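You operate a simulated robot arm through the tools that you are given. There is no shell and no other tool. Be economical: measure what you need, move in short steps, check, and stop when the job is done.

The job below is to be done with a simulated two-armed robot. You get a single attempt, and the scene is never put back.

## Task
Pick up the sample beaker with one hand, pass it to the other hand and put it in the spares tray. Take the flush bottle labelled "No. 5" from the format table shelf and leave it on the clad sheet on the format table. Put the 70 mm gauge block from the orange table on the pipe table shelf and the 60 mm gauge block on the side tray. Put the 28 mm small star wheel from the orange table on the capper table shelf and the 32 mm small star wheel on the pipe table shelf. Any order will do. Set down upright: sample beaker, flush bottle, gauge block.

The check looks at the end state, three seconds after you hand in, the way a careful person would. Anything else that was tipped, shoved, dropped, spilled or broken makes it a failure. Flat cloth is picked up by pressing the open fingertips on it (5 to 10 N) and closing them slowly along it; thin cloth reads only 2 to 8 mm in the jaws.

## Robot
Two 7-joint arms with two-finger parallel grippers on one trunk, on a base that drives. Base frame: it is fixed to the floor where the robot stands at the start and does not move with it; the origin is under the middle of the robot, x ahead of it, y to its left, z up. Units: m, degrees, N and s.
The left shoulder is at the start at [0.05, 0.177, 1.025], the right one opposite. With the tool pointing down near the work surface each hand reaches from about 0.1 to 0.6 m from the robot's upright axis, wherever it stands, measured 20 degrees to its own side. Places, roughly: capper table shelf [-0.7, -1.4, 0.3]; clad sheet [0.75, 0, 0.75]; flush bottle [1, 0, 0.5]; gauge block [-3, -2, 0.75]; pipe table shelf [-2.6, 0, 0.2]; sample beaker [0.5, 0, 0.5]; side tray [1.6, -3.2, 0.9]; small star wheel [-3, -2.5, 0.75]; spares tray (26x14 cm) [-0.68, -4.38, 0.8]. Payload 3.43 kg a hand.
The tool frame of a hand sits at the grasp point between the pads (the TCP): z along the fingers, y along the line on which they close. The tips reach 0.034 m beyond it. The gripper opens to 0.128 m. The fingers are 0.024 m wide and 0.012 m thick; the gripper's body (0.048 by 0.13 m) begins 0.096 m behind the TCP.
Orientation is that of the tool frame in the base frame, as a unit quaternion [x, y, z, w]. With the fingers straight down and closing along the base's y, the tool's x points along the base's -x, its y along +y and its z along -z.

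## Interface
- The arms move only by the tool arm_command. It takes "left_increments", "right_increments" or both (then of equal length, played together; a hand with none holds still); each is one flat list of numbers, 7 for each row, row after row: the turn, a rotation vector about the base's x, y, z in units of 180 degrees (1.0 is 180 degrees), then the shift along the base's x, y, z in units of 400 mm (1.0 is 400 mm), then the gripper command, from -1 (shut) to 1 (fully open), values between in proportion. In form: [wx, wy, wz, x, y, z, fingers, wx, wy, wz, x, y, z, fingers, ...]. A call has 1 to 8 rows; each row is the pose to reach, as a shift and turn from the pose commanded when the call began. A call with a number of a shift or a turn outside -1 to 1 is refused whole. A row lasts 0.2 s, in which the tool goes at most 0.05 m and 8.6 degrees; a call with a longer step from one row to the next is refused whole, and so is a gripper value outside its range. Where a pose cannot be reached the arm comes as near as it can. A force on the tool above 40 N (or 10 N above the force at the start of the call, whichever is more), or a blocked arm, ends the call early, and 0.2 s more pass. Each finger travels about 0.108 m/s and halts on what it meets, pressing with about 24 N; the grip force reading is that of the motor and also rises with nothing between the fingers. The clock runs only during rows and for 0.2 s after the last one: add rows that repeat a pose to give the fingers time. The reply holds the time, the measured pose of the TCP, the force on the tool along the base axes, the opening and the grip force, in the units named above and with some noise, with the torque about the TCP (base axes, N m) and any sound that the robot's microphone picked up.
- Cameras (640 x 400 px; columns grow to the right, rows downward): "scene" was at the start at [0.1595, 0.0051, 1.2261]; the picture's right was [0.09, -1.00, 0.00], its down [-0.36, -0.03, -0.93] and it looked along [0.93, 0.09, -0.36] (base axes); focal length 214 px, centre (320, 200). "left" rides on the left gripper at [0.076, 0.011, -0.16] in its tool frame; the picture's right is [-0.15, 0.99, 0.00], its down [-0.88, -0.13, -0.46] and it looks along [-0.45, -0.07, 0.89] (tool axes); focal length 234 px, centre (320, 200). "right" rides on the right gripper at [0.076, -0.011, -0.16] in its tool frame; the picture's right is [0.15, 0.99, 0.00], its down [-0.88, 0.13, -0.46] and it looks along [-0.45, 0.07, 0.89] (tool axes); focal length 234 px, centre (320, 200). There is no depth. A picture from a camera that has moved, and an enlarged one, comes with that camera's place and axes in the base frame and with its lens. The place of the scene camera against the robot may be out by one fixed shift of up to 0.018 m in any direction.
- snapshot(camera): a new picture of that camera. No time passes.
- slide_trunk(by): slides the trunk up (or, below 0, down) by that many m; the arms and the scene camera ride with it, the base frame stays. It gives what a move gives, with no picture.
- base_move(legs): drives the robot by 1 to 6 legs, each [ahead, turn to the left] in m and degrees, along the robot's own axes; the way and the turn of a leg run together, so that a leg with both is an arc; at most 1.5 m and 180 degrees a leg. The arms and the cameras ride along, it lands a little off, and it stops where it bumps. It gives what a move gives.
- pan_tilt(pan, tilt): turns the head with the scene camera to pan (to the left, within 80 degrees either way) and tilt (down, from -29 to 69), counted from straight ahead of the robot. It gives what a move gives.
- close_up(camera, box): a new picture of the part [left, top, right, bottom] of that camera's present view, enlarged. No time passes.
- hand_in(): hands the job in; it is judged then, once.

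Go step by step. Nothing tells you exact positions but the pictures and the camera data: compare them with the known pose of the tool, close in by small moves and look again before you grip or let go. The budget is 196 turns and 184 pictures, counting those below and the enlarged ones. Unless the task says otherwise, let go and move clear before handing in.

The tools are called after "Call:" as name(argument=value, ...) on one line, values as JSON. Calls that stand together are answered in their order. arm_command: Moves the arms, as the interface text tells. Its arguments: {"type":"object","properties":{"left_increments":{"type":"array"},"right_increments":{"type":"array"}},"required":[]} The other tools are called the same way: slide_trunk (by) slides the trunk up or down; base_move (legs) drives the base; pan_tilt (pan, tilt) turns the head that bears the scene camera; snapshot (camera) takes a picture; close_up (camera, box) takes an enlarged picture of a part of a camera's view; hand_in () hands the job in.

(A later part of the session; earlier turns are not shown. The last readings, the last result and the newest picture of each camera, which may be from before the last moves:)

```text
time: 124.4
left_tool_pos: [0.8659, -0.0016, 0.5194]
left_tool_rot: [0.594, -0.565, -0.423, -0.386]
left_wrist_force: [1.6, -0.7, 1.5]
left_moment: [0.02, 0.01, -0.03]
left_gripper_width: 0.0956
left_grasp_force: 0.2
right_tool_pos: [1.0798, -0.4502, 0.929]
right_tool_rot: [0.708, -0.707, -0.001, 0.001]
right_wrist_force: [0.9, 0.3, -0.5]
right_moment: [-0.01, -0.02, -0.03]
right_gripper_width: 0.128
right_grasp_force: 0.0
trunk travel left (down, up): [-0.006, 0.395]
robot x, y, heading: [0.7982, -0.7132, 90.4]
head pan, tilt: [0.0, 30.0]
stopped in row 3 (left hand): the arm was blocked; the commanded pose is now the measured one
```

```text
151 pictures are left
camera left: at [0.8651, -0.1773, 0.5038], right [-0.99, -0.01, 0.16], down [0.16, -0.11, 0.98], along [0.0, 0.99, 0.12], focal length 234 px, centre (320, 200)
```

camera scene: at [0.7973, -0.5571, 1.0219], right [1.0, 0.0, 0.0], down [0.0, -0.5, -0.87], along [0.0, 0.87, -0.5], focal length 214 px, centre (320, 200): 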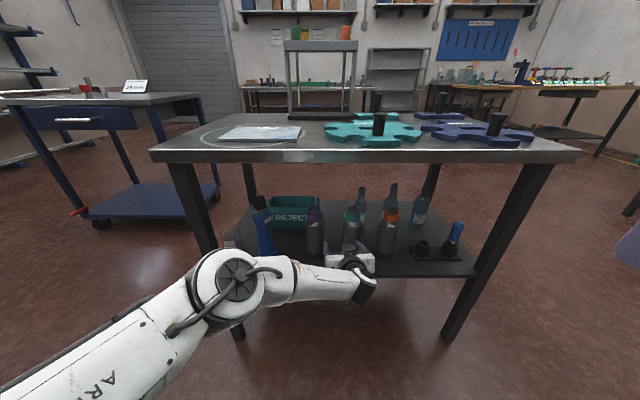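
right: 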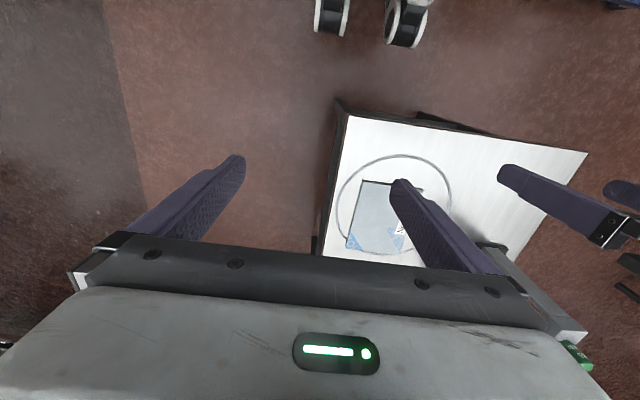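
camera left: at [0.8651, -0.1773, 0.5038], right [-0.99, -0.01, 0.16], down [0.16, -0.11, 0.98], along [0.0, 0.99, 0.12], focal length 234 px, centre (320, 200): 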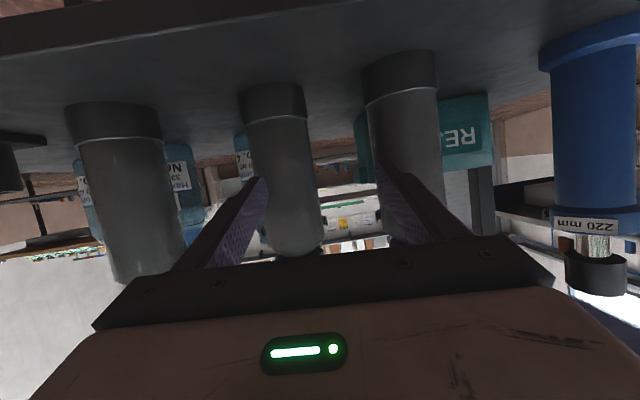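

The arm seems to be stretched out near its limit. I pull back a little, straighten the tool and drive the base closer instead.

Call:
arm_command(left_increments=[0, 0, -0.015, 0.03, -0.1, -0.02, 0.5, 0, 0, -0.03, 0.06, -0.2, -0.025, 0.5, 0, 0, -0.03, 0.06, -0.3, -0.025, 0.5, 0, 0, -0.03, 0.06, -0.4, -0.025, 0.5])

Call:
base_move(legs=[[0.12, 0]])

Call:
snapshot(camera="scene")

Call:
snapshot(camera="left")

```text
time: 125.4
left_tool_pos: [0.8948, -0.1635, 0.5081]
left_tool_rot: [-0.567, 0.593, 0.404, 0.406]
left_wrist_force: [-0.6, 0.2, -0.5]
left_moment: [0.01, 0.01, -0.03]
left_gripper_width: 0.0961
left_grasp_force: 0.0
right_tool_pos: [1.0796, -0.4504, 0.9283]
right_tool_rot: [0.708, -0.706, -0.001, 0.0]
right_wrist_force: [0.2, -0.6, 0.3]
right_moment: [0.0, -0.06, 0.03]
right_gripper_width: 0.1278
right_grasp_force: 0.1
trunk travel left (down, up): [-0.006, 0.395]
robot x, y, heading: [0.7991, -0.7131, 90.3]
head pan, tilt: [0.0, 30.0]
```

```text
time: 126.6
left_tool_pos: [0.8946, -0.0442, 0.5104]
left_tool_rot: [-0.567, 0.593, 0.404, 0.406]
left_wrist_force: [-1.1, -0.2, 0.6]
left_moment: [-0.02, 0.0, 0.0]
left_gripper_width: 0.0961
left_grasp_force: 0.1
right_tool_pos: [1.0796, -0.3305, 0.9275]
right_tool_rot: [0.708, -0.706, -0.001, -0.001]
right_wrist_force: [0.0, 0.1, -0.3]
right_moment: [0.02, 0.01, 0.0]
right_gripper_width: 0.1277
right_grasp_force: 0.1
trunk travel left (down, up): [-0.006, 0.395]
robot x, y, heading: [0.8021, -0.5975, 90.2]
head pan, tilt: [0.0, 30.0]
```

```text
150 pictures are left
camera scene: at [0.7968, -0.4384, 1.022], right [1.0, 0.0, 0.0], down [0.0, -0.5, -0.87], along [0.0, 0.87, -0.5], focal length 214 px, centre (320, 200)
```

scene: 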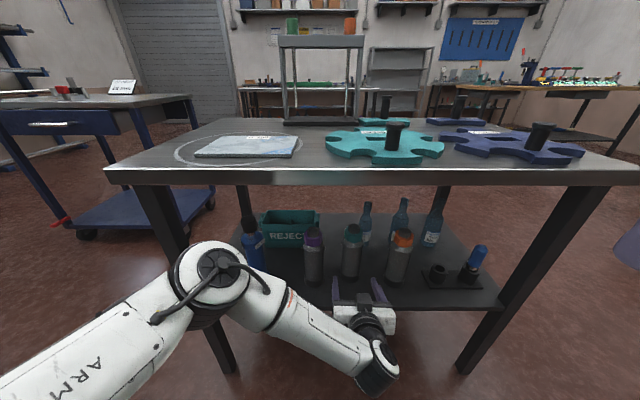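

```text
149 pictures are left
camera left: at [0.8773, -0.2201, 0.494], right [-0.98, 0.08, 0.16], down [0.14, -0.13, 0.98], along [0.1, 0.99, 0.11], focal length 234 px, centre (320, 200)
```

left: 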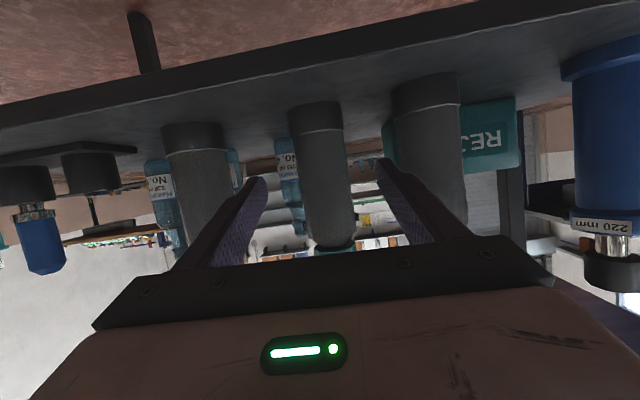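

The hand is now centred on the bottle with the arm less stretched; I advance in steps.

Call:
arm_command(left_increments=[0, 0, 0, 0.003, 0.06, 0, 0.5, 0, 0, 0, 0.005, 0.12, 0, 0.5, 0, 0, 0, 0.007, 0.18, 0, 0.5, 0, 0, 0, 0.008, 0.22, 0, 0.5])

Call:
snapshot(camera="left")

```text
time: 127.6
left_tool_pos: [0.8991, 0.0451, 0.5093]
left_tool_rot: [-0.566, 0.594, 0.402, 0.406]
left_wrist_force: [-0.6, 0.1, -0.1]
left_moment: [-0.02, 0.0, -0.01]
left_gripper_width: 0.0962
left_grasp_force: 0.1
right_tool_pos: [1.0799, -0.3315, 0.9289]
right_tool_rot: [0.708, -0.706, -0.001, -0.001]
right_wrist_force: [0.1, -1.3, 0.3]
right_moment: [-0.01, -0.02, 0.02]
right_gripper_width: 0.1278
right_grasp_force: 0.0
trunk travel left (down, up): [-0.006, 0.395]
robot x, y, heading: [0.7986, -0.5955, 90.1]
head pan, tilt: [0.0, 30.0]
```

```text
148 pictures are left
camera left: at [0.8809, -0.1315, 0.4941], right [-0.98, 0.08, 0.16], down [0.14, -0.13, 0.98], along [0.1, 0.99, 0.11], focal length 234 px, centre (320, 200)
```

left: 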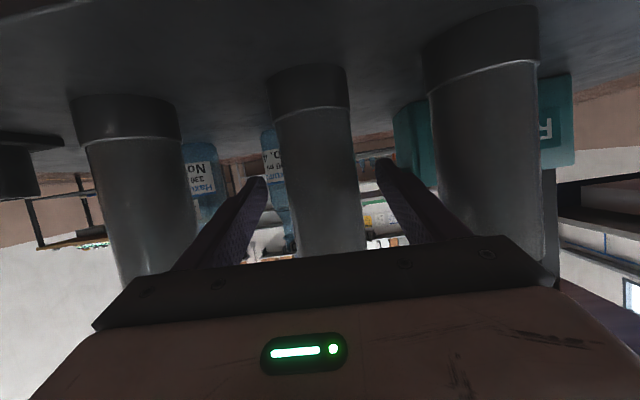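

The bottle sits between the fingers; I go in 15 mm more and close.

Call:
arm_command(left_increments=[0, 0, 0, 0, 0.04, 0, 0.5, 0, 0, 0, 0, 0.04, 0, 0.1, 0, 0, 0, 0, 0.04, 0, -0.3, 0, 0, 0, 0, 0.04, 0, -0.6, 0, 0, 0, 0, 0.04, 0, -1, 0, 0, 0, 0, 0.04, 0, -1])

Call:
snapshot(camera="left")

```text
time: 129.0
left_tool_pos: [0.8981, 0.0621, 0.5091]
left_tool_rot: [-0.567, 0.593, 0.404, 0.406]
left_wrist_force: [-0.6, 1.8, 0.5]
left_moment: [0.13, -0.14, 0.05]
left_gripper_width: 0.0655
left_grasp_force: 24.1
right_tool_pos: [1.0802, -0.3312, 0.9291]
right_tool_rot: [0.708, -0.706, -0.003, 0.0]
right_wrist_force: [-0.6, 0.9, 0.5]
right_moment: [-0.01, -0.02, 0.0]
right_gripper_width: 0.1279
right_grasp_force: 0.1
trunk travel left (down, up): [-0.006, 0.395]
robot x, y, heading: [0.7991, -0.5973, 90.2]
head pan, tilt: [0.0, 30.0]
```

```text
147 pictures are left
camera left: at [0.8808, -0.1153, 0.4937], right [-0.98, 0.08, 0.16], down [0.14, -0.13, 0.98], along [0.1, 0.99, 0.11], focal length 234 px, centre (320, 200)
```

left: 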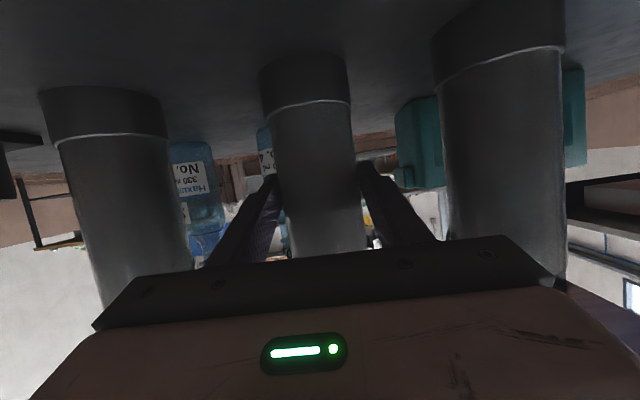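

Gripped at 65 mm. I lift 3 cm and then draw back out.

Call:
arm_command(left_increments=[0, 0, 0, 0, 0, 0.03, -1, 0, 0, 0, 0, 0, 0.075, -1, 0, 0, 0, 0, -0.06, 0.075, -1, 0, 0, 0, 0, -0.14, 0.075, -1, 0, 0, 0, 0, -0.22, 0.075, -1, 0, 0, 0, 0, -0.3, 0.075, -1])

Call:
snapshot(camera="left")

Call:
snapshot(camera="scene")

```text
time: 130.4
left_tool_pos: [0.8963, -0.0599, 0.5388]
left_tool_rot: [-0.567, 0.592, 0.404, 0.405]
left_wrist_force: [-0.1, 0.4, -6.2]
left_moment: [-0.03, -0.18, -0.09]
left_gripper_width: 0.065
left_grasp_force: 24.2
right_tool_pos: [1.0792, -0.3301, 0.928]
right_tool_rot: [0.708, -0.706, -0.001, 0.0]
right_wrist_force: [0.6, -0.6, -0.1]
right_moment: [0.07, -0.02, 0.03]
right_gripper_width: 0.1282
right_grasp_force: 0.1
trunk travel left (down, up): [-0.006, 0.395]
robot x, y, heading: [0.7986, -0.5948, 90.1]
head pan, tilt: [0.0, 30.0]
```

```text
146 pictures are left
camera left: at [0.8804, -0.2358, 0.5233], right [-0.98, 0.08, 0.16], down [0.14, -0.13, 0.98], along [0.1, 0.99, 0.12], focal length 234 px, centre (320, 200)
```

left: 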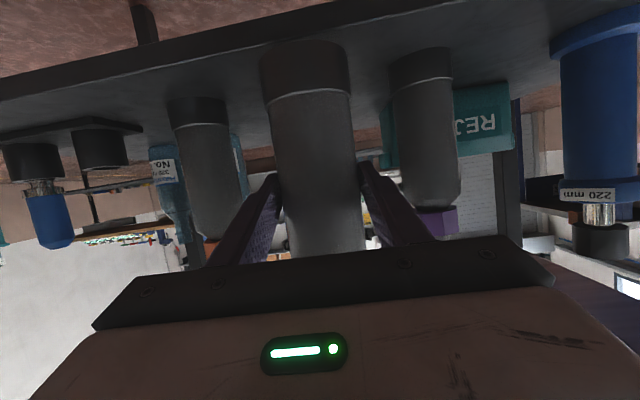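

```text
145 pictures are left
camera scene: at [0.7969, -0.438, 1.0219], right [1.0, 0.0, 0.0], down [0.0, -0.5, -0.87], along [0.0, 0.87, -0.5], focal length 214 px, centre (320, 200)
```

scene: 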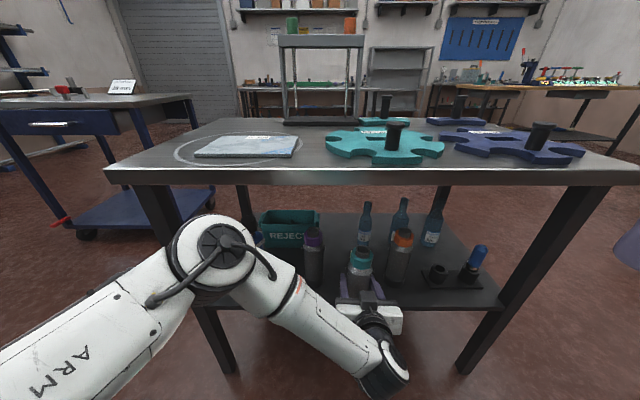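

Call:
base_move(legs=[[-0.4, 0]])

Call:
slide_trunk(by=0.38)

Call:
base_move(legs=[[0, 90], [0.26, 0], [0, -90]])

Call:
snapshot(camera="scene")

```text
time: 132.9
left_tool_pos: [0.8997, -0.4565, 0.5373]
left_tool_rot: [-0.566, 0.594, 0.402, 0.406]
left_wrist_force: [0.0, -1.1, -6.2]
left_moment: [-0.05, 0.0, -0.01]
left_gripper_width: 0.0654
left_grasp_force: 23.7
right_tool_pos: [1.0817, -0.7262, 0.9287]
right_tool_rot: [0.708, -0.706, -0.001, 0.0]
right_wrist_force: [-1.0, -0.3, 0.1]
right_moment: [0.01, -0.02, 0.01]
right_gripper_width: 0.1279
right_grasp_force: 0.0
trunk travel left (down, up): [-0.006, 0.395]
robot x, y, heading: [0.8044, -0.9906, 90.2]
head pan, tilt: [0.0, 30.0]
```

```text
time: 136.6
left_tool_pos: [0.9007, -0.4545, 0.917]
left_tool_rot: [-0.567, 0.594, 0.403, 0.405]
left_wrist_force: [0.1, 0.4, -6.5]
left_moment: [-0.09, -0.02, 0.01]
left_gripper_width: 0.065
left_grasp_force: 24.0
right_tool_pos: [1.0812, -0.7268, 1.3094]
right_tool_rot: [0.708, -0.706, -0.001, 0.0]
right_wrist_force: [-0.1, -0.3, -0.1]
right_moment: [0.0, -0.04, 0.0]
right_gripper_width: 0.1282
right_grasp_force: 0.0
trunk travel left (down, up): [-0.386, 0.015]
robot x, y, heading: [0.8005, -0.9896, 90.2]
head pan, tilt: [0.0, 30.0]
```

```text
time: 146.2
left_tool_pos: [0.6418, -0.459, 0.9184]
left_tool_rot: [-0.564, 0.595, 0.402, 0.407]
left_wrist_force: [1.2, 0.5, -6.3]
left_moment: [-0.07, -0.01, 0.0]
left_gripper_width: 0.065
left_grasp_force: 24.0
right_tool_pos: [0.8214, -0.731, 1.3082]
right_tool_rot: [-0.706, 0.708, 0.001, 0.0]
right_wrist_force: [-0.1, 0.2, 0.5]
right_moment: [0.0, -0.02, -0.05]
right_gripper_width: 0.1277
right_grasp_force: 0.0
trunk travel left (down, up): [-0.386, 0.015]
robot x, y, heading: [0.5376, -0.9922, 89.8]
head pan, tilt: [0.0, 30.0]
```

```text
144 pictures are left
camera scene: at [0.5377, -0.8361, 1.4019], right [1.0, 0.0, 0.0], down [0.0, -0.5, -0.87], along [0.0, 0.87, -0.5], focal length 214 px, centre (320, 200)
```

scene: 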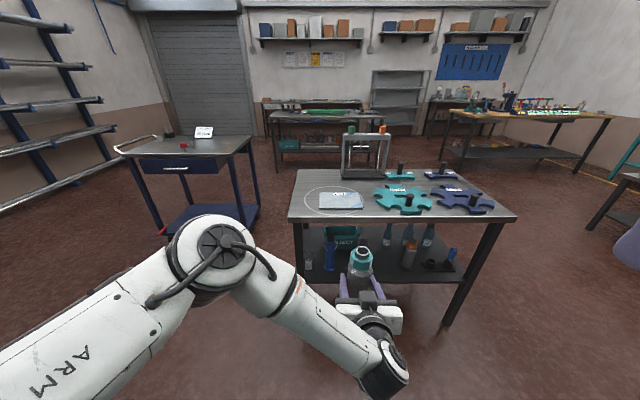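

Call:
arm_command(left_increments=[0, 0, 0, 0, 0, 0.1, -1, 0, 0, 0, 0, 0, 0.2, -1, 0, 0, 0, 0, 0, 0.3, -1, 0, 0, 0, 0, 0, 0.36, -1])

Call:
base_move(legs=[[0.42, 0]])

Call:
snapshot(camera="scene")

Call:
snapshot(camera="left")

```text
time: 147.2
left_tool_pos: [0.643, -0.4613, 1.0605]
left_tool_rot: [-0.565, 0.595, 0.401, 0.406]
left_wrist_force: [0.2, 0.1, -7.0]
left_moment: [-0.04, 0.0, 0.01]
left_gripper_width: 0.0652
left_grasp_force: 23.6
right_tool_pos: [0.8217, -0.7312, 1.3089]
right_tool_rot: [-0.706, 0.708, 0.002, 0.0]
right_wrist_force: [0.0, 0.2, -0.5]
right_moment: [0.02, 0.0, 0.01]
right_gripper_width: 0.128
right_grasp_force: 0.0
trunk travel left (down, up): [-0.386, 0.015]
robot x, y, heading: [0.5399, -0.9923, 89.5]
head pan, tilt: [0.0, 30.0]
```

```text
time: 149.7
left_tool_pos: [0.6463, -0.0418, 1.0604]
left_tool_rot: [-0.564, 0.596, 0.401, 0.407]
left_wrist_force: [-0.1, 0.6, -6.9]
left_moment: [-0.03, 0.01, -0.03]
left_gripper_width: 0.0649
left_grasp_force: 23.6
right_tool_pos: [0.8241, -0.3131, 1.3086]
right_tool_rot: [-0.705, 0.71, 0.0, 0.0]
right_wrist_force: [0.4, 0.3, 0.4]
right_moment: [0.05, 0.0, 0.03]
right_gripper_width: 0.1283
right_grasp_force: 0.0
trunk travel left (down, up): [-0.386, 0.015]
robot x, y, heading: [0.5406, -0.5765, 89.8]
head pan, tilt: [0.0, 30.0]
```

```text
143 pictures are left
camera scene: at [0.5401, -0.4172, 1.4018], right [1.0, -0.01, 0.0], down [0.0, -0.5, -0.87], along [0.01, 0.87, -0.5], focal length 214 px, centre (320, 200)
```

scene: 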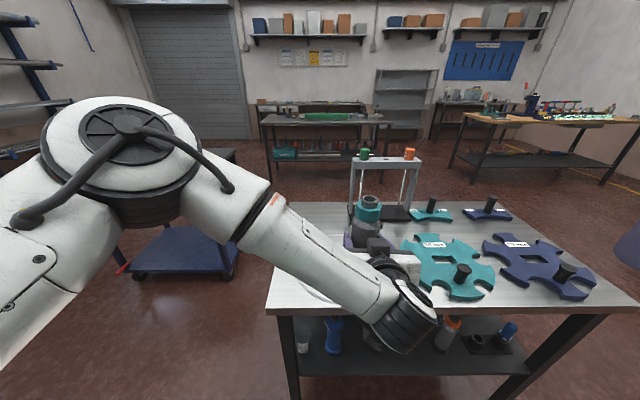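

```text
142 pictures are left
camera left: at [0.6265, -0.2175, 1.0463], right [-0.98, 0.09, 0.16], down [0.14, -0.13, 0.98], along [0.11, 0.99, 0.11], focal length 234 px, centre (320, 200)
```

left: 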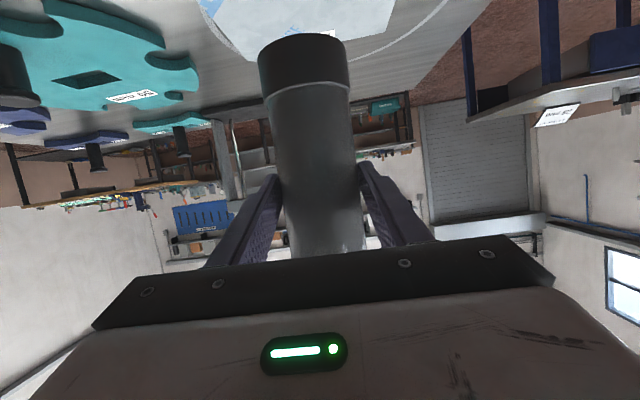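

Call:
arm_command(left_increments=[0, 0, 0, 0, 0.08, 0, -1, 0, 0, 0, 0, 0.16, 0, -1, 0, 0, 0, 0, 0.24, 0, -1, 0, 0, 0, 0, 0.24, -0.05, -1])

Call:
snapshot(camera="left")

Call:
snapshot(camera="scene")

```text
time: 150.7
left_tool_pos: [0.6456, 0.053, 1.0402]
left_tool_rot: [-0.565, 0.596, 0.401, 0.406]
left_wrist_force: [-0.3, 0.3, -5.8]
left_moment: [-0.05, -0.01, -0.01]
left_gripper_width: 0.0651
left_grasp_force: 23.8
right_tool_pos: [0.8232, -0.3148, 1.3088]
right_tool_rot: [-0.704, 0.71, 0.001, 0.0]
right_wrist_force: [0.8, -0.9, -0.5]
right_moment: [0.01, -0.02, 0.01]
right_gripper_width: 0.1279
right_grasp_force: 0.0
trunk travel left (down, up): [-0.386, 0.015]
robot x, y, heading: [0.5436, -0.579, 89.5]
head pan, tilt: [0.0, 30.0]
```

```text
141 pictures are left
camera left: at [0.6259, -0.122, 1.0253], right [-0.98, 0.09, 0.16], down [0.14, -0.13, 0.98], along [0.11, 0.99, 0.11], focal length 234 px, centre (320, 200)
```

left: 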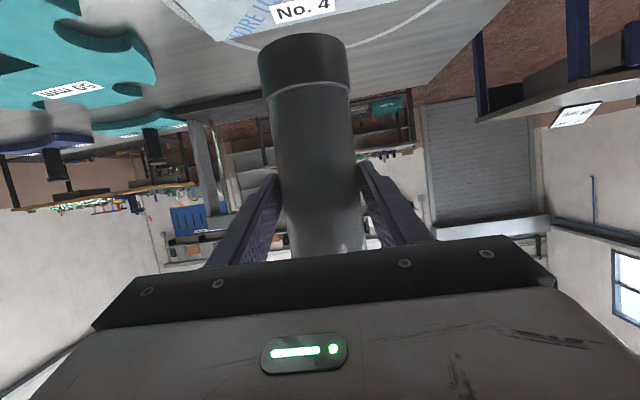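

```text
140 pictures are left
camera scene: at [0.5403, -0.4176, 1.4019], right [1.0, -0.01, 0.0], down [0.0, -0.5, -0.87], along [0.01, 0.87, -0.5], focal length 214 px, centre (320, 200)
```

scene: 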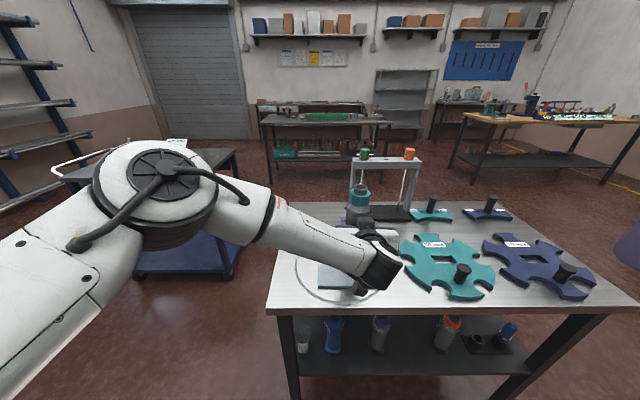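

Over the sheet; I lower in steps and watch the force.

Call:
arm_command(left_increments=[0, 0, 0, 0, 0, -0.04, -1, 0, 0, 0, 0, 0, -0.08, -1, 0, 0, 0, 0, 0, -0.1, -1, 0, 0, 0, 0, 0, -0.11, -1])

Call:
snapshot(camera="left")

```text
time: 151.7
left_tool_pos: [0.646, 0.0545, 0.9958]
left_tool_rot: [-0.564, 0.596, 0.401, 0.407]
left_wrist_force: [0.5, -0.4, -6.9]
left_moment: [-0.05, 0.0, -0.03]
left_gripper_width: 0.0652
left_grasp_force: 24.4
right_tool_pos: [0.8237, -0.3147, 1.3081]
right_tool_rot: [-0.705, 0.709, 0.001, 0.0]
right_wrist_force: [0.2, 0.2, 0.9]
right_moment: [0.0, 0.02, 0.0]
right_gripper_width: 0.1277
right_grasp_force: 0.0
trunk travel left (down, up): [-0.386, 0.015]
robot x, y, heading: [0.5404, -0.5734, 89.5]
head pan, tilt: [0.0, 30.0]
```

```text
139 pictures are left
camera left: at [0.6264, -0.1218, 0.9812], right [-0.98, 0.09, 0.16], down [0.14, -0.13, 0.98], along [0.11, 0.99, 0.11], focal length 234 px, centre (320, 200)
```

left: 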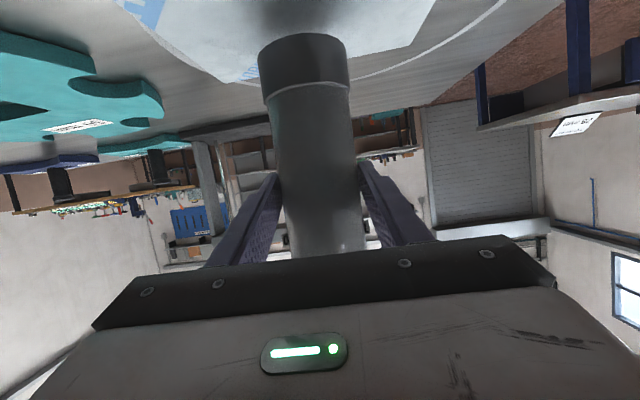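

Call:
arm_command(left_increments=[0, 0, 0, -0.015, -0.045, 0, -1, 0, 0, 0, -0.015, -0.045, -0.015, -1, 0, 0, 0, -0.015, -0.045, -0.03, -1, 0, 0, 0, -0.015, -0.045, -0.045, -1])

Call:
snapshot(camera="left")

Call:
close_up(camera="scene", box=[270, 170, 430, 310])

```text
time: 152.7
left_tool_pos: [0.6399, 0.0367, 0.98]
left_tool_rot: [-0.564, 0.597, 0.401, 0.407]
left_wrist_force: [0.6, -0.4, -6.8]
left_moment: [-0.06, 0.03, 0.02]
left_gripper_width: 0.0652
left_grasp_force: 24.2
right_tool_pos: [0.8248, -0.3139, 1.3082]
right_tool_rot: [-0.705, 0.709, 0.001, 0.0]
right_wrist_force: [0.6, -0.3, -0.1]
right_moment: [-0.01, 0.02, -0.01]
right_gripper_width: 0.1282
right_grasp_force: 0.0
trunk travel left (down, up): [-0.386, 0.015]
robot x, y, heading: [0.544, -0.5733, 89.7]
head pan, tilt: [0.0, 30.0]
```

```text
138 pictures are left
camera left: at [0.6201, -0.1393, 0.9638], right [-0.98, 0.09, 0.16], down [0.14, -0.13, 0.98], along [0.11, 0.99, 0.11], focal length 234 px, centre (320, 200)
```

left: 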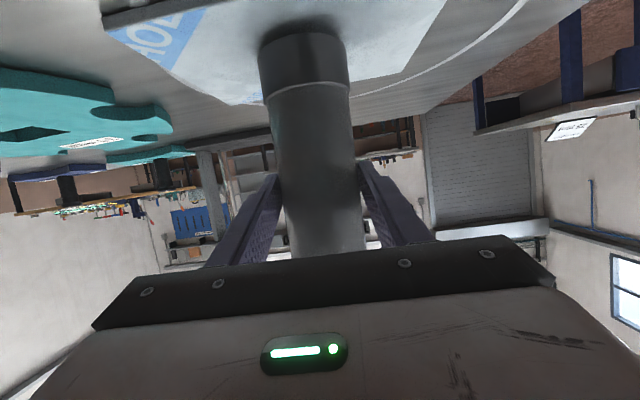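

```text
2.86 times, centred on (350, 240) of scene
camera zoom: at [0.5401, -0.4175, 1.4019], right [1.0, -0.01, 0.0], down [0.0, -0.5, -0.87], along [0.01, 0.87, -0.5], focal length 613 px, centre (234, 86)
```

zoom: 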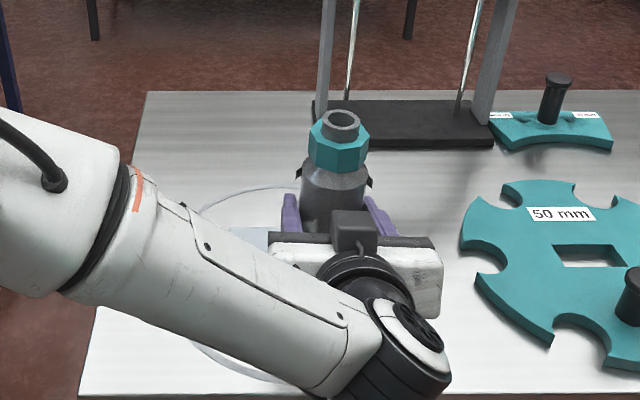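

Call:
arm_command(left_increments=[0, 0, 0, 0, 0, -0.01, -1, 0, 0, 0, 0, 0, -0.02, -1, 0, 0, 0, 0, 0, -0.03, -1, 0, 0, 0, 0, 0, -0.04, -1])

```text
time: 153.7
left_tool_pos: [0.6389, 0.0364, 0.9679]
left_tool_rot: [-0.563, 0.592, 0.405, 0.411]
left_wrist_force: [-1.6, -0.6, 15.8]
left_moment: [-0.15, -0.55, 0.08]
left_gripper_width: 0.0651
left_grasp_force: 24.0
right_tool_pos: [0.8221, -0.3161, 1.3098]
right_tool_rot: [-0.705, 0.71, 0.002, 0.001]
right_wrist_force: [0.2, -0.5, 0.0]
right_moment: [-0.02, -0.01, 0.02]
right_gripper_width: 0.1281
right_grasp_force: 0.1
trunk travel left (down, up): [-0.386, 0.015]
robot x, y, heading: [0.5431, -0.5728, 89.6]
head pan, tilt: [0.0, 30.0]
```

Contact with the sheet; I relieve the press a bit and open the fingers slowly.

Call:
arm_command(left_increments=[0, 0, 0, 0, 0, 0.007, -1, 0, 0, 0, 0, 0, 0.007, -1, 0, 0, 0, 0, 0, 0.007, 0.2, 0, 0, 0, 0, 0, 0.007, 0.4])

Call:
snapshot(camera="left")

```text
time: 154.7
left_tool_pos: [0.6401, 0.0347, 0.9645]
left_tool_rot: [-0.563, 0.598, 0.399, 0.407]
left_wrist_force: [0.1, -0.3, 0.0]
left_moment: [-0.06, -0.02, 0.0]
left_gripper_width: 0.0897
left_grasp_force: 0.0
right_tool_pos: [0.8236, -0.3132, 1.309]
right_tool_rot: [-0.705, 0.709, 0.002, 0.0]
right_wrist_force: [-0.8, -0.7, -0.4]
right_moment: [0.01, 0.03, -0.02]
right_gripper_width: 0.1281
right_grasp_force: 0.2
trunk travel left (down, up): [-0.386, 0.015]
robot x, y, heading: [0.5416, -0.5752, 89.4]
head pan, tilt: [0.0, 30.0]
```

```text
136 pictures are left
camera left: at [0.6202, -0.1407, 0.9506], right [-0.98, 0.09, 0.16], down [0.14, -0.13, 0.98], along [0.11, 0.99, 0.11], focal length 234 px, centre (320, 200)
```

left: 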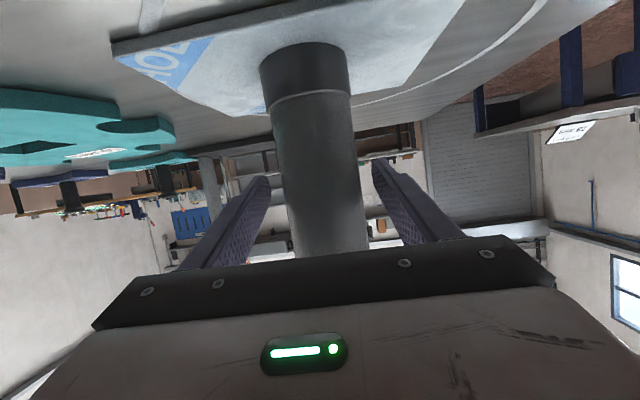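

Bottle stands on the sheet. I withdraw straight back with the base.

Call:
arm_command(left_increments=[0, 0, 0, 0, -0.08, 0, 0.4, 0, 0, 0, 0, -0.18, 0, 0.4, 0, 0, 0, 0, -0.28, 0, 0.4])

Call:
base_move(legs=[[-0.4, 0]])

Call:
close_up(camera="scene", box=[270, 120, 430, 260])

```text
time: 155.5
left_tool_pos: [0.6371, -0.0764, 0.966]
left_tool_rot: [-0.566, 0.595, 0.402, 0.405]
left_wrist_force: [-0.4, 0.0, 0.8]
left_moment: [0.01, 0.01, -0.01]
left_gripper_width: 0.0894
left_grasp_force: 0.1
right_tool_pos: [0.8243, -0.3149, 1.3094]
right_tool_rot: [-0.704, 0.71, 0.001, 0.0]
right_wrist_force: [-0.3, -0.5, 0.2]
right_moment: [0.0, -0.01, -0.05]
right_gripper_width: 0.1282
right_grasp_force: 0.0
trunk travel left (down, up): [-0.386, 0.015]
robot x, y, heading: [0.542, -0.5776, 89.7]
head pan, tilt: [0.0, 30.0]
```

```text
time: 158.0
left_tool_pos: [0.6364, -0.4764, 0.9688]
left_tool_rot: [-0.565, 0.595, 0.402, 0.407]
left_wrist_force: [0.3, -0.7, 0.4]
left_moment: [0.0, -0.01, 0.0]
left_gripper_width: 0.0897
left_grasp_force: 0.1
right_tool_pos: [0.821, -0.7151, 1.3091]
right_tool_rot: [-0.705, 0.709, 0.002, 0.0]
right_wrist_force: [0.6, -0.4, 0.2]
right_moment: [0.02, -0.01, 0.05]
right_gripper_width: 0.1279
right_grasp_force: 0.1
trunk travel left (down, up): [-0.386, 0.015]
robot x, y, heading: [0.5419, -0.9732, 89.7]
head pan, tilt: [0.0, 30.0]
```

```text
2.86 times, centred on (350, 190) of scene
camera zoom: at [0.5374, -0.8194, 1.4021], right [1.0, -0.01, 0.0], down [0.0, -0.5, -0.87], along [0.01, 0.87, -0.5], focal length 613 px, centre (234, 229)
```

zoom: 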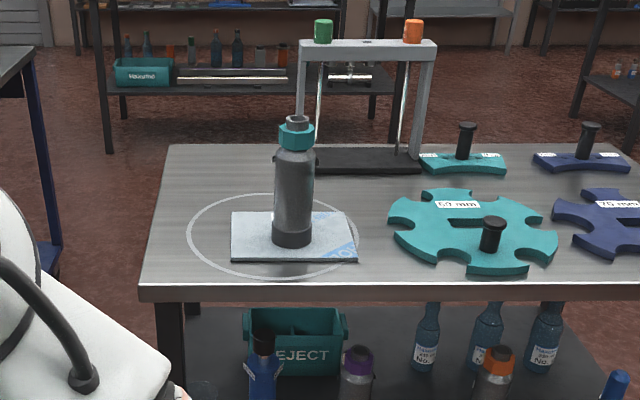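

The bottle stands upright on the sheet, and it shows the scene camera reads about 1.7 cm too far ahead. Next I drive to the front end for the beaker.

Call:
base_move(legs=[[0, 90], [1.0, 0], [0, -90], [1.13, 0], [0, -90]])

Call:
slide_trunk(by=-0.385)

Call:
snapshot(camera="scene")

```text
time: 165.0
left_tool_pos: [-0.4489, -0.874, 0.9685]
left_tool_rot: [0.82, -0.02, -0.572, -0.003]
left_wrist_force: [0.5, -0.3, -0.7]
left_moment: [0.0, -0.01, 0.02]
left_gripper_width: 0.0895
left_grasp_force: 0.1
right_tool_pos: [-0.2079, -0.6885, 1.3078]
right_tool_rot: [1.0, -0.006, -0.001, 0.001]
right_wrist_force: [0.6, -0.4, 0.8]
right_moment: [-0.01, 0.04, 0.02]
right_gripper_width: 0.1281
right_grasp_force: 0.0
trunk travel left (down, up): [-0.386, 0.015]
robot x, y, heading: [0.0501, -0.9694, 179.7]
head pan, tilt: [0.0, 30.0]
stopped in leg 2: the robot was blocked; the commanded pose is now the measured one
```

```text
time: 168.4
left_tool_pos: [-0.4873, -0.8779, 0.6827]
left_tool_rot: [0.766, -0.014, -0.642, 0.004]
left_wrist_force: [0.4, -0.8, -0.2]
left_moment: [-0.02, 0.0, 0.01]
left_gripper_width: 0.0897
left_grasp_force: 0.0
right_tool_pos: [-0.2037, -0.6842, 0.9376]
right_tool_rot: [1.0, -0.007, -0.003, 0.006]
right_wrist_force: [0.5, -0.2, 0.0]
right_moment: [0.03, 0.03, 0.01]
right_gripper_width: 0.1281
right_grasp_force: 0.1
trunk travel left (down, up): [-0.018, 0.383]
robot x, y, heading: [0.0495, -0.9687, 180.1]
head pan, tilt: [0.0, 30.0]
stopped: the arm was blocked; the commanded pose is now the measured one
```

```text
134 pictures are left
camera scene: at [-0.1069, -0.9676, 1.0337], right [0.0, 1.0, -0.01], down [0.49, -0.01, -0.87], along [-0.87, 0.0, -0.49], focal length 214 px, centre (320, 200)
```

scene: 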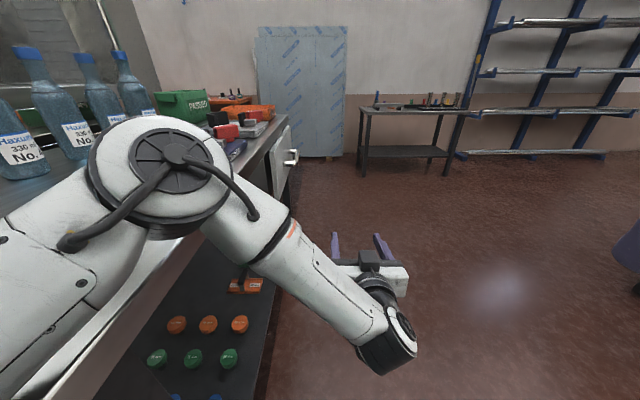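

The drive and then the elbow met the capper table on my left. I raise the trunk straight back up and look at what was touched.

Call:
slide_trunk(by=0.3)

Call:
pan_tilt(pan=40, tilt=35)

Call:
snapshot(camera="scene")

```text
time: 171.4
left_tool_pos: [-0.4891, -0.8825, 0.9757]
left_tool_rot: [0.772, -0.012, -0.635, 0.002]
left_wrist_force: [0.7, 0.3, 0.5]
left_moment: [0.0, 0.01, 0.04]
left_gripper_width: 0.0897
left_grasp_force: 0.1
right_tool_pos: [-0.2094, -0.6878, 1.2396]
right_tool_rot: [1.0, -0.006, 0.0, 0.001]
right_wrist_force: [-0.5, -1.3, -0.7]
right_moment: [0.02, -0.01, 0.02]
right_gripper_width: 0.128
right_grasp_force: 0.0
trunk travel left (down, up): [-0.318, 0.083]
robot x, y, heading: [0.0504, -0.9679, 179.6]
head pan, tilt: [0.0, 30.0]
```

```text
time: 172.5
left_tool_pos: [-0.488, -0.8827, 0.9766]
left_tool_rot: [0.772, -0.011, -0.635, 0.003]
left_wrist_force: [-0.8, -0.3, 0.3]
left_moment: [0.02, -0.02, -0.01]
left_gripper_width: 0.0896
left_grasp_force: 0.0
right_tool_pos: [-0.2092, -0.6891, 1.2402]
right_tool_rot: [1.0, -0.006, 0.0, 0.001]
right_wrist_force: [0.1, -1.0, -0.5]
right_moment: [0.0, -0.01, 0.01]
right_gripper_width: 0.1278
right_grasp_force: 0.0
trunk travel left (down, up): [-0.318, 0.083]
robot x, y, heading: [0.0489, -0.971, 179.6]
head pan, tilt: [40.0, 35.0]
```

```text
133 pictures are left
camera scene: at [-0.0892, -1.0294, 1.326], right [-0.64, 0.77, 0.0], down [0.44, 0.37, -0.82], along [-0.63, -0.52, -0.57], focal length 214 px, centre (320, 200)
```

scene: 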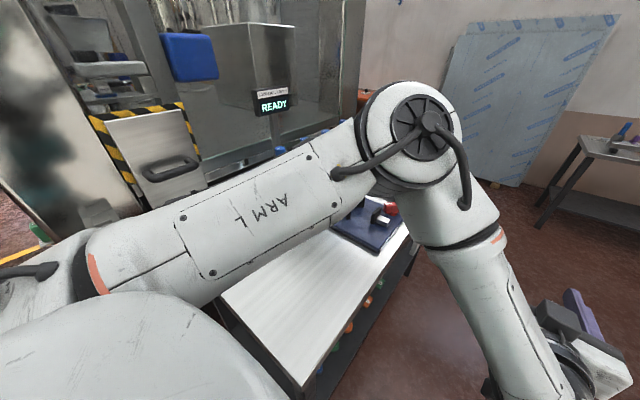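

Call:
base_move(legs=[[-0.35, 0]])

Call:
snapshot(camera="scene")

```text
time: 174.8
left_tool_pos: [-0.1378, -0.8844, 0.9774]
left_tool_rot: [0.772, -0.012, -0.635, 0.002]
left_wrist_force: [1.0, -0.3, -0.4]
left_moment: [-0.01, 0.04, 0.0]
left_gripper_width: 0.0894
left_grasp_force: 0.0
right_tool_pos: [0.1428, -0.6899, 1.2402]
right_tool_rot: [1.0, -0.006, 0.0, 0.002]
right_wrist_force: [0.4, -0.7, 1.1]
right_moment: [-0.01, 0.02, 0.03]
right_gripper_width: 0.128
right_grasp_force: 0.0
trunk travel left (down, up): [-0.318, 0.083]
robot x, y, heading: [0.3992, -0.971, 179.9]
head pan, tilt: [40.0, 35.0]
```

```text
132 pictures are left
camera scene: at [0.2626, -1.0307, 1.3261], right [-0.64, 0.77, 0.0], down [0.44, 0.37, -0.82], along [-0.63, -0.52, -0.57], focal length 214 px, centre (320, 200)
```

scene: 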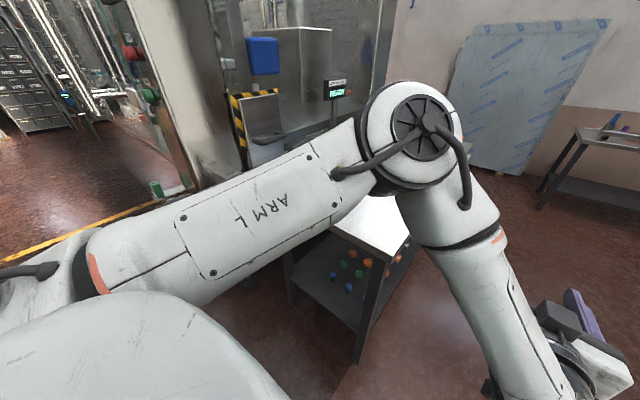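

Call:
base_move(legs=[[0, -53], [0.7, 0]])

Call:
pan_tilt(pan=80, tilt=20)

Call:
snapshot(camera="scene")

```text
time: 181.0
left_tool_pos: [-0.2842, 0.0725, 0.9765]
left_tool_rot: [0.687, -0.352, -0.571, -0.279]
left_wrist_force: [0.1, -0.4, -0.2]
left_moment: [0.01, 0.01, -0.03]
left_gripper_width: 0.0896
left_grasp_force: 0.1
right_tool_pos: [0.0392, -0.0317, 1.2392]
right_tool_rot: [0.894, -0.448, 0.0, 0.002]
right_wrist_force: [0.0, 0.4, 0.5]
right_moment: [-0.03, 0.0, 0.01]
right_gripper_width: 0.1279
right_grasp_force: 0.0
trunk travel left (down, up): [-0.318, 0.083]
robot x, y, heading: [-0.0281, -0.4074, 127.3]
head pan, tilt: [40.0, 35.0]
```

```text
time: 182.1
left_tool_pos: [-0.2849, 0.0726, 0.976]
left_tool_rot: [0.687, -0.352, -0.571, -0.279]
left_wrist_force: [-0.1, -0.3, -0.3]
left_moment: [0.05, -0.01, 0.0]
left_gripper_width: 0.0897
left_grasp_force: 0.0
right_tool_pos: [0.0382, -0.0331, 1.2402]
right_tool_rot: [0.895, -0.447, -0.001, 0.002]
right_wrist_force: [0.0, -0.1, 0.6]
right_moment: [0.02, 0.02, 0.0]
right_gripper_width: 0.1281
right_grasp_force: 0.0
trunk travel left (down, up): [-0.318, 0.083]
robot x, y, heading: [-0.029, -0.4101, 127.4]
head pan, tilt: [80.0, 20.0]
```

```text
131 pictures are left
camera scene: at [-0.1526, -0.4003, 1.3499], right [-0.46, 0.89, 0.0], down [0.3, 0.16, -0.94], along [-0.83, -0.43, -0.34], focal length 214 px, centre (320, 200)
```

scene: 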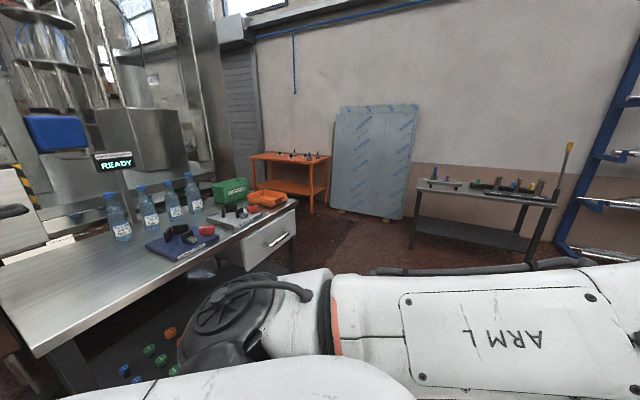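

The capper table's items all stand as before. I go on to the front of the format table, keeping clear.

Call:
base_move(legs=[[0.65, 0], [0, -127.4]])

Call:
pan_tilt(pan=0, tilt=35)

Call:
snapshot(camera="scene")

```text
time: 191.1
left_tool_pos: [0.1193, -0.0219, 0.9767]
left_tool_rot: [0.037, 0.772, -0.018, 0.635]
left_wrist_force: [0.0, -0.1, -0.2]
left_moment: [0.01, 0.03, -0.01]
left_gripper_width: 0.0894
left_grasp_force: 0.1
right_tool_pos: [-0.1712, -0.1968, 1.2395]
right_tool_rot: [0.037, 0.999, 0.002, 0.0]
right_wrist_force: [-0.3, -1.1, 0.5]
right_moment: [0.03, 0.05, 0.0]
right_gripper_width: 0.1279
right_grasp_force: 0.1
trunk travel left (down, up): [-0.318, 0.083]
robot x, y, heading: [-0.413, 0.1019, -3.9]
head pan, tilt: [80.0, 20.0]
```

```text
time: 192.6
left_tool_pos: [0.1203, -0.0214, 0.9758]
left_tool_rot: [0.037, 0.771, -0.018, 0.636]
left_wrist_force: [0.2, -0.4, 0.2]
left_moment: [-0.02, -0.01, 0.01]
left_gripper_width: 0.0895
left_grasp_force: 0.0
right_tool_pos: [-0.1712, -0.1976, 1.2399]
right_tool_rot: [0.037, 0.999, 0.002, 0.0]
right_wrist_force: [-0.1, 0.9, -0.3]
right_moment: [-0.01, 0.0, 0.0]
right_gripper_width: 0.1279
right_grasp_force: 0.1
trunk travel left (down, up): [-0.318, 0.083]
robot x, y, heading: [-0.4129, 0.0984, -3.9]
head pan, tilt: [0.0, 35.0]
```

```text
130 pictures are left
camera scene: at [-0.2592, 0.0854, 1.3261], right [-0.07, -1.0, 0.0], down [-0.57, 0.04, -0.82], along [0.82, -0.05, -0.57], focal length 214 px, centre (320, 200)
```

scene: 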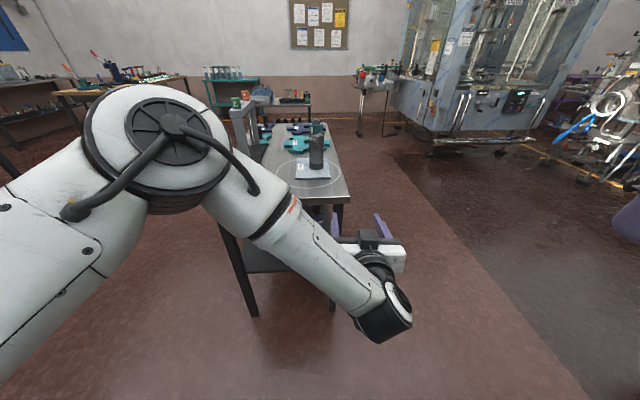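

Call:
base_move(legs=[[0, 3.9]])

Call:
slide_trunk(by=-0.315)

Call:
arm_command(left_increments=[0, 0, 0, 0, 0.05, -0.1, 0.4, 0, 0, 0, 0, 0.1, -0.2, 0.4, 0, 0, 0, 0, 0.1, -0.3, 0.4, 0, 0, 0, 0, 0.1, -0.4, 0.4])

Call:
snapshot(camera="scene")

Call:
snapshot(camera="left")

```text
time: 193.5
left_tool_pos: [0.1274, 0.0141, 0.9758]
left_tool_rot: [0.009, 0.771, 0.004, 0.636]
left_wrist_force: [-1.0, -0.1, -1.1]
left_moment: [0.0, 0.01, -0.04]
left_gripper_width: 0.0898
left_grasp_force: 0.0
right_tool_pos: [-0.1517, -0.1787, 1.2382]
right_tool_rot: [0.003, 1.0, 0.001, 0.0]
right_wrist_force: [-0.7, 0.1, -0.5]
right_moment: [-0.02, 0.01, -0.02]
right_gripper_width: 0.1281
right_grasp_force: 0.0
trunk travel left (down, up): [-0.318, 0.083]
robot x, y, heading: [-0.4112, 0.0964, -0.0]
head pan, tilt: [0.0, 35.0]
```

```text
time: 196.6
left_tool_pos: [0.126, 0.0149, 0.6619]
left_tool_rot: [0.009, 0.772, 0.005, 0.636]
left_wrist_force: [-0.7, -1.0, 0.3]
left_moment: [0.01, -0.02, 0.01]
left_gripper_width: 0.0895
left_grasp_force: 0.1
right_tool_pos: [-0.151, -0.1797, 0.9252]
right_tool_rot: [0.002, 1.0, 0.002, 0.001]
right_wrist_force: [0.4, -0.7, -0.5]
right_moment: [-0.04, -0.02, -0.02]
right_gripper_width: 0.128
right_grasp_force: 0.0
trunk travel left (down, up): [-0.003, 0.398]
robot x, y, heading: [-0.4147, 0.0992, 0.3]
head pan, tilt: [0.0, 35.0]
```

```text
time: 197.6
left_tool_pos: [0.1247, 0.0539, 0.5014]
left_tool_rot: [0.012, 0.771, 0.004, 0.636]
left_wrist_force: [-0.6, 0.7, 0.5]
left_moment: [-0.02, 0.02, 0.0]
left_gripper_width: 0.0896
left_grasp_force: 0.1
right_tool_pos: [-0.1517, -0.1801, 0.925]
right_tool_rot: [0.002, 1.0, 0.002, 0.0]
right_wrist_force: [-0.1, -0.3, 0.4]
right_moment: [0.02, -0.05, 0.01]
right_gripper_width: 0.1278
right_grasp_force: 0.0
trunk travel left (down, up): [-0.003, 0.398]
robot x, y, heading: [-0.4132, 0.0984, -0.0]
head pan, tilt: [0.0, 35.0]
```

```text
129 pictures are left
camera scene: at [-0.2589, 0.0963, 1.0111], right [0.0, -1.0, 0.0], down [-0.57, 0.0, -0.82], along [0.82, 0.0, -0.57], focal length 214 px, centre (320, 200)
```

scene: 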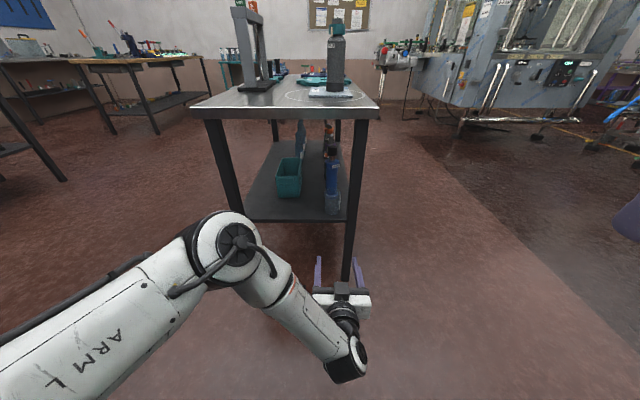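

```text
128 pictures are left
camera left: at [-0.0453, 0.0676, 0.4587], right [0.04, 0.99, 0.16], down [-0.28, -0.15, 0.95], along [0.96, -0.09, 0.27], focal length 234 px, centre (320, 200)
```

left: 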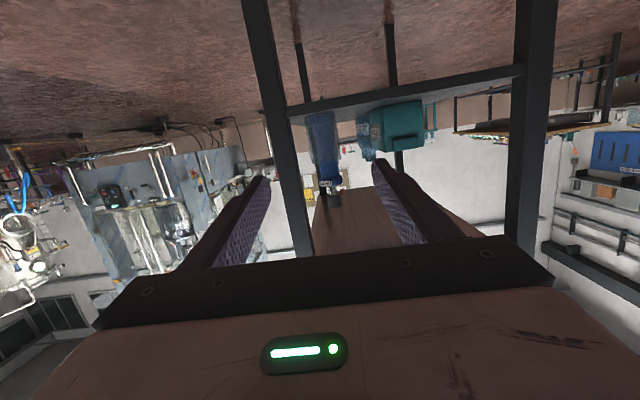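

Call:
close_up(camera="left", box=[250, 80, 410, 180])

Call:
close_up(camera="scene", box=[270, 130, 390, 230])

```text
4.00 times, centred on (330, 130) of left
camera zoom: at [-0.0453, 0.0676, 0.4587], right [0.04, 0.99, 0.16], down [-0.28, -0.15, 0.95], along [0.96, -0.09, 0.27], focal length 937 px, centre (280, 480)
```

zoom: 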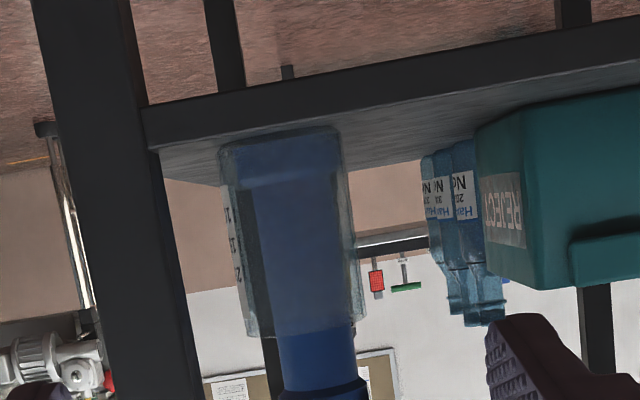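

```text
4.00 times, centred on (330, 180) of scene
camera zoom: at [-0.2589, 0.0963, 1.0111], right [0.0, -1.0, 0.0], down [-0.57, 0.0, -0.82], along [0.82, 0.0, -0.57], focal length 858 px, centre (280, 280)
```

zoom: 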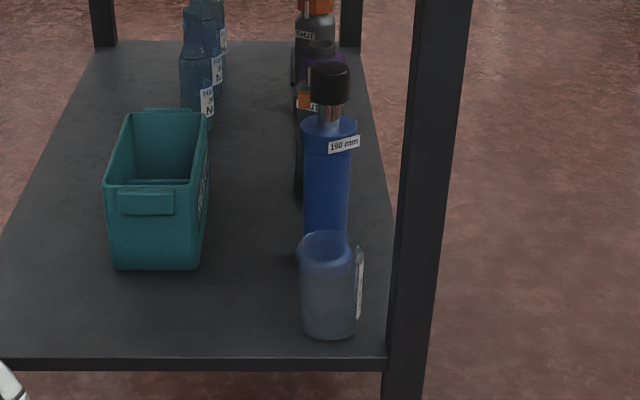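

The beaker is at about [0.486, 0.049], about 65 mm wide and 105 mm high, with the leg 3 cm to its right. I drive up and line up before reaching in.

Call:
base_move(legs=[[0.23, 0]])

Call:
arm_command(left_increments=[0, 0, 0, 0, 0, -0.05, 0.28, 0, 0, 0, 0, 0, -0.1, 0.28])

Call:
snapshot(camera="left")

Call:
snapshot(camera="scene")

```text
time: 199.3
left_tool_pos: [0.3555, 0.0566, 0.5026]
left_tool_rot: [0.009, 0.772, 0.005, 0.636]
left_wrist_force: [-0.5, 0.3, -0.9]
left_moment: [-0.02, 0.01, 0.04]
left_gripper_width: 0.0893
left_grasp_force: 0.0
right_tool_pos: [0.0772, -0.1775, 0.925]
right_tool_rot: [0.001, 1.0, 0.001, 0.0]
right_wrist_force: [0.4, 0.1, -0.5]
right_moment: [-0.01, 0.01, 0.03]
right_gripper_width: 0.1282
right_grasp_force: 0.0
trunk travel left (down, up): [-0.003, 0.398]
robot x, y, heading: [-0.187, 0.1042, 0.2]
head pan, tilt: [0.0, 35.0]
```

```text
time: 199.9
left_tool_pos: [0.3548, 0.0508, 0.4691]
left_tool_rot: [0.007, 0.774, 0.008, 0.633]
left_wrist_force: [-0.5, 0.1, 0.4]
left_moment: [-0.02, 0.02, 0.03]
left_gripper_width: 0.082
left_grasp_force: 0.2
left hand out of reach, approached as far as the arm can: row 2
right_tool_pos: [0.0774, -0.1777, 0.9255]
right_tool_rot: [0.001, 1.0, 0.001, 0.0]
right_wrist_force: [-0.6, 0.6, 0.0]
right_moment: [-0.01, 0.01, -0.01]
right_gripper_width: 0.1279
right_grasp_force: 0.1
trunk travel left (down, up): [-0.003, 0.398]
robot x, y, heading: [-0.1857, 0.1019, 0.5]
head pan, tilt: [0.0, 35.0]
```

```text
125 pictures are left
camera left: at [0.182, 0.0639, 0.428], right [0.03, 0.99, 0.16], down [-0.27, -0.15, 0.95], along [0.96, -0.07, 0.26], focal length 234 px, centre (320, 200)
```

left: 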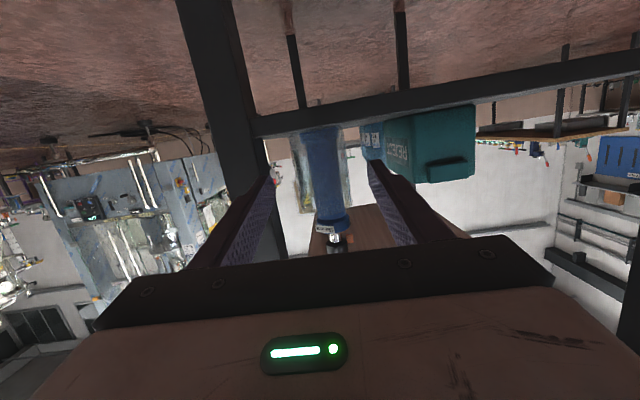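

```text
124 pictures are left
camera scene: at [-0.0306, 0.0976, 1.0111], right [0.01, -1.0, 0.0], down [-0.57, 0.0, -0.82], along [0.82, 0.0, -0.57], focal length 214 px, centre (320, 200)
```

scene: 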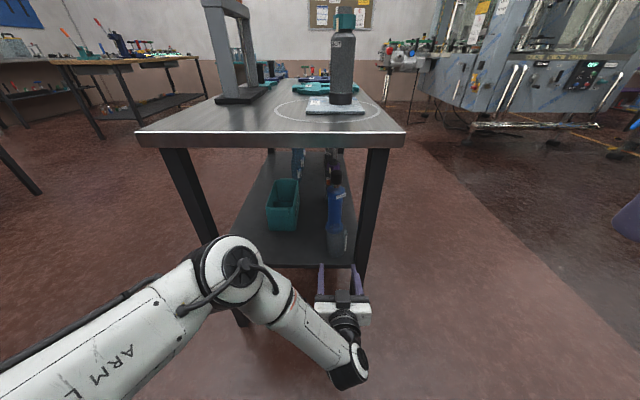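

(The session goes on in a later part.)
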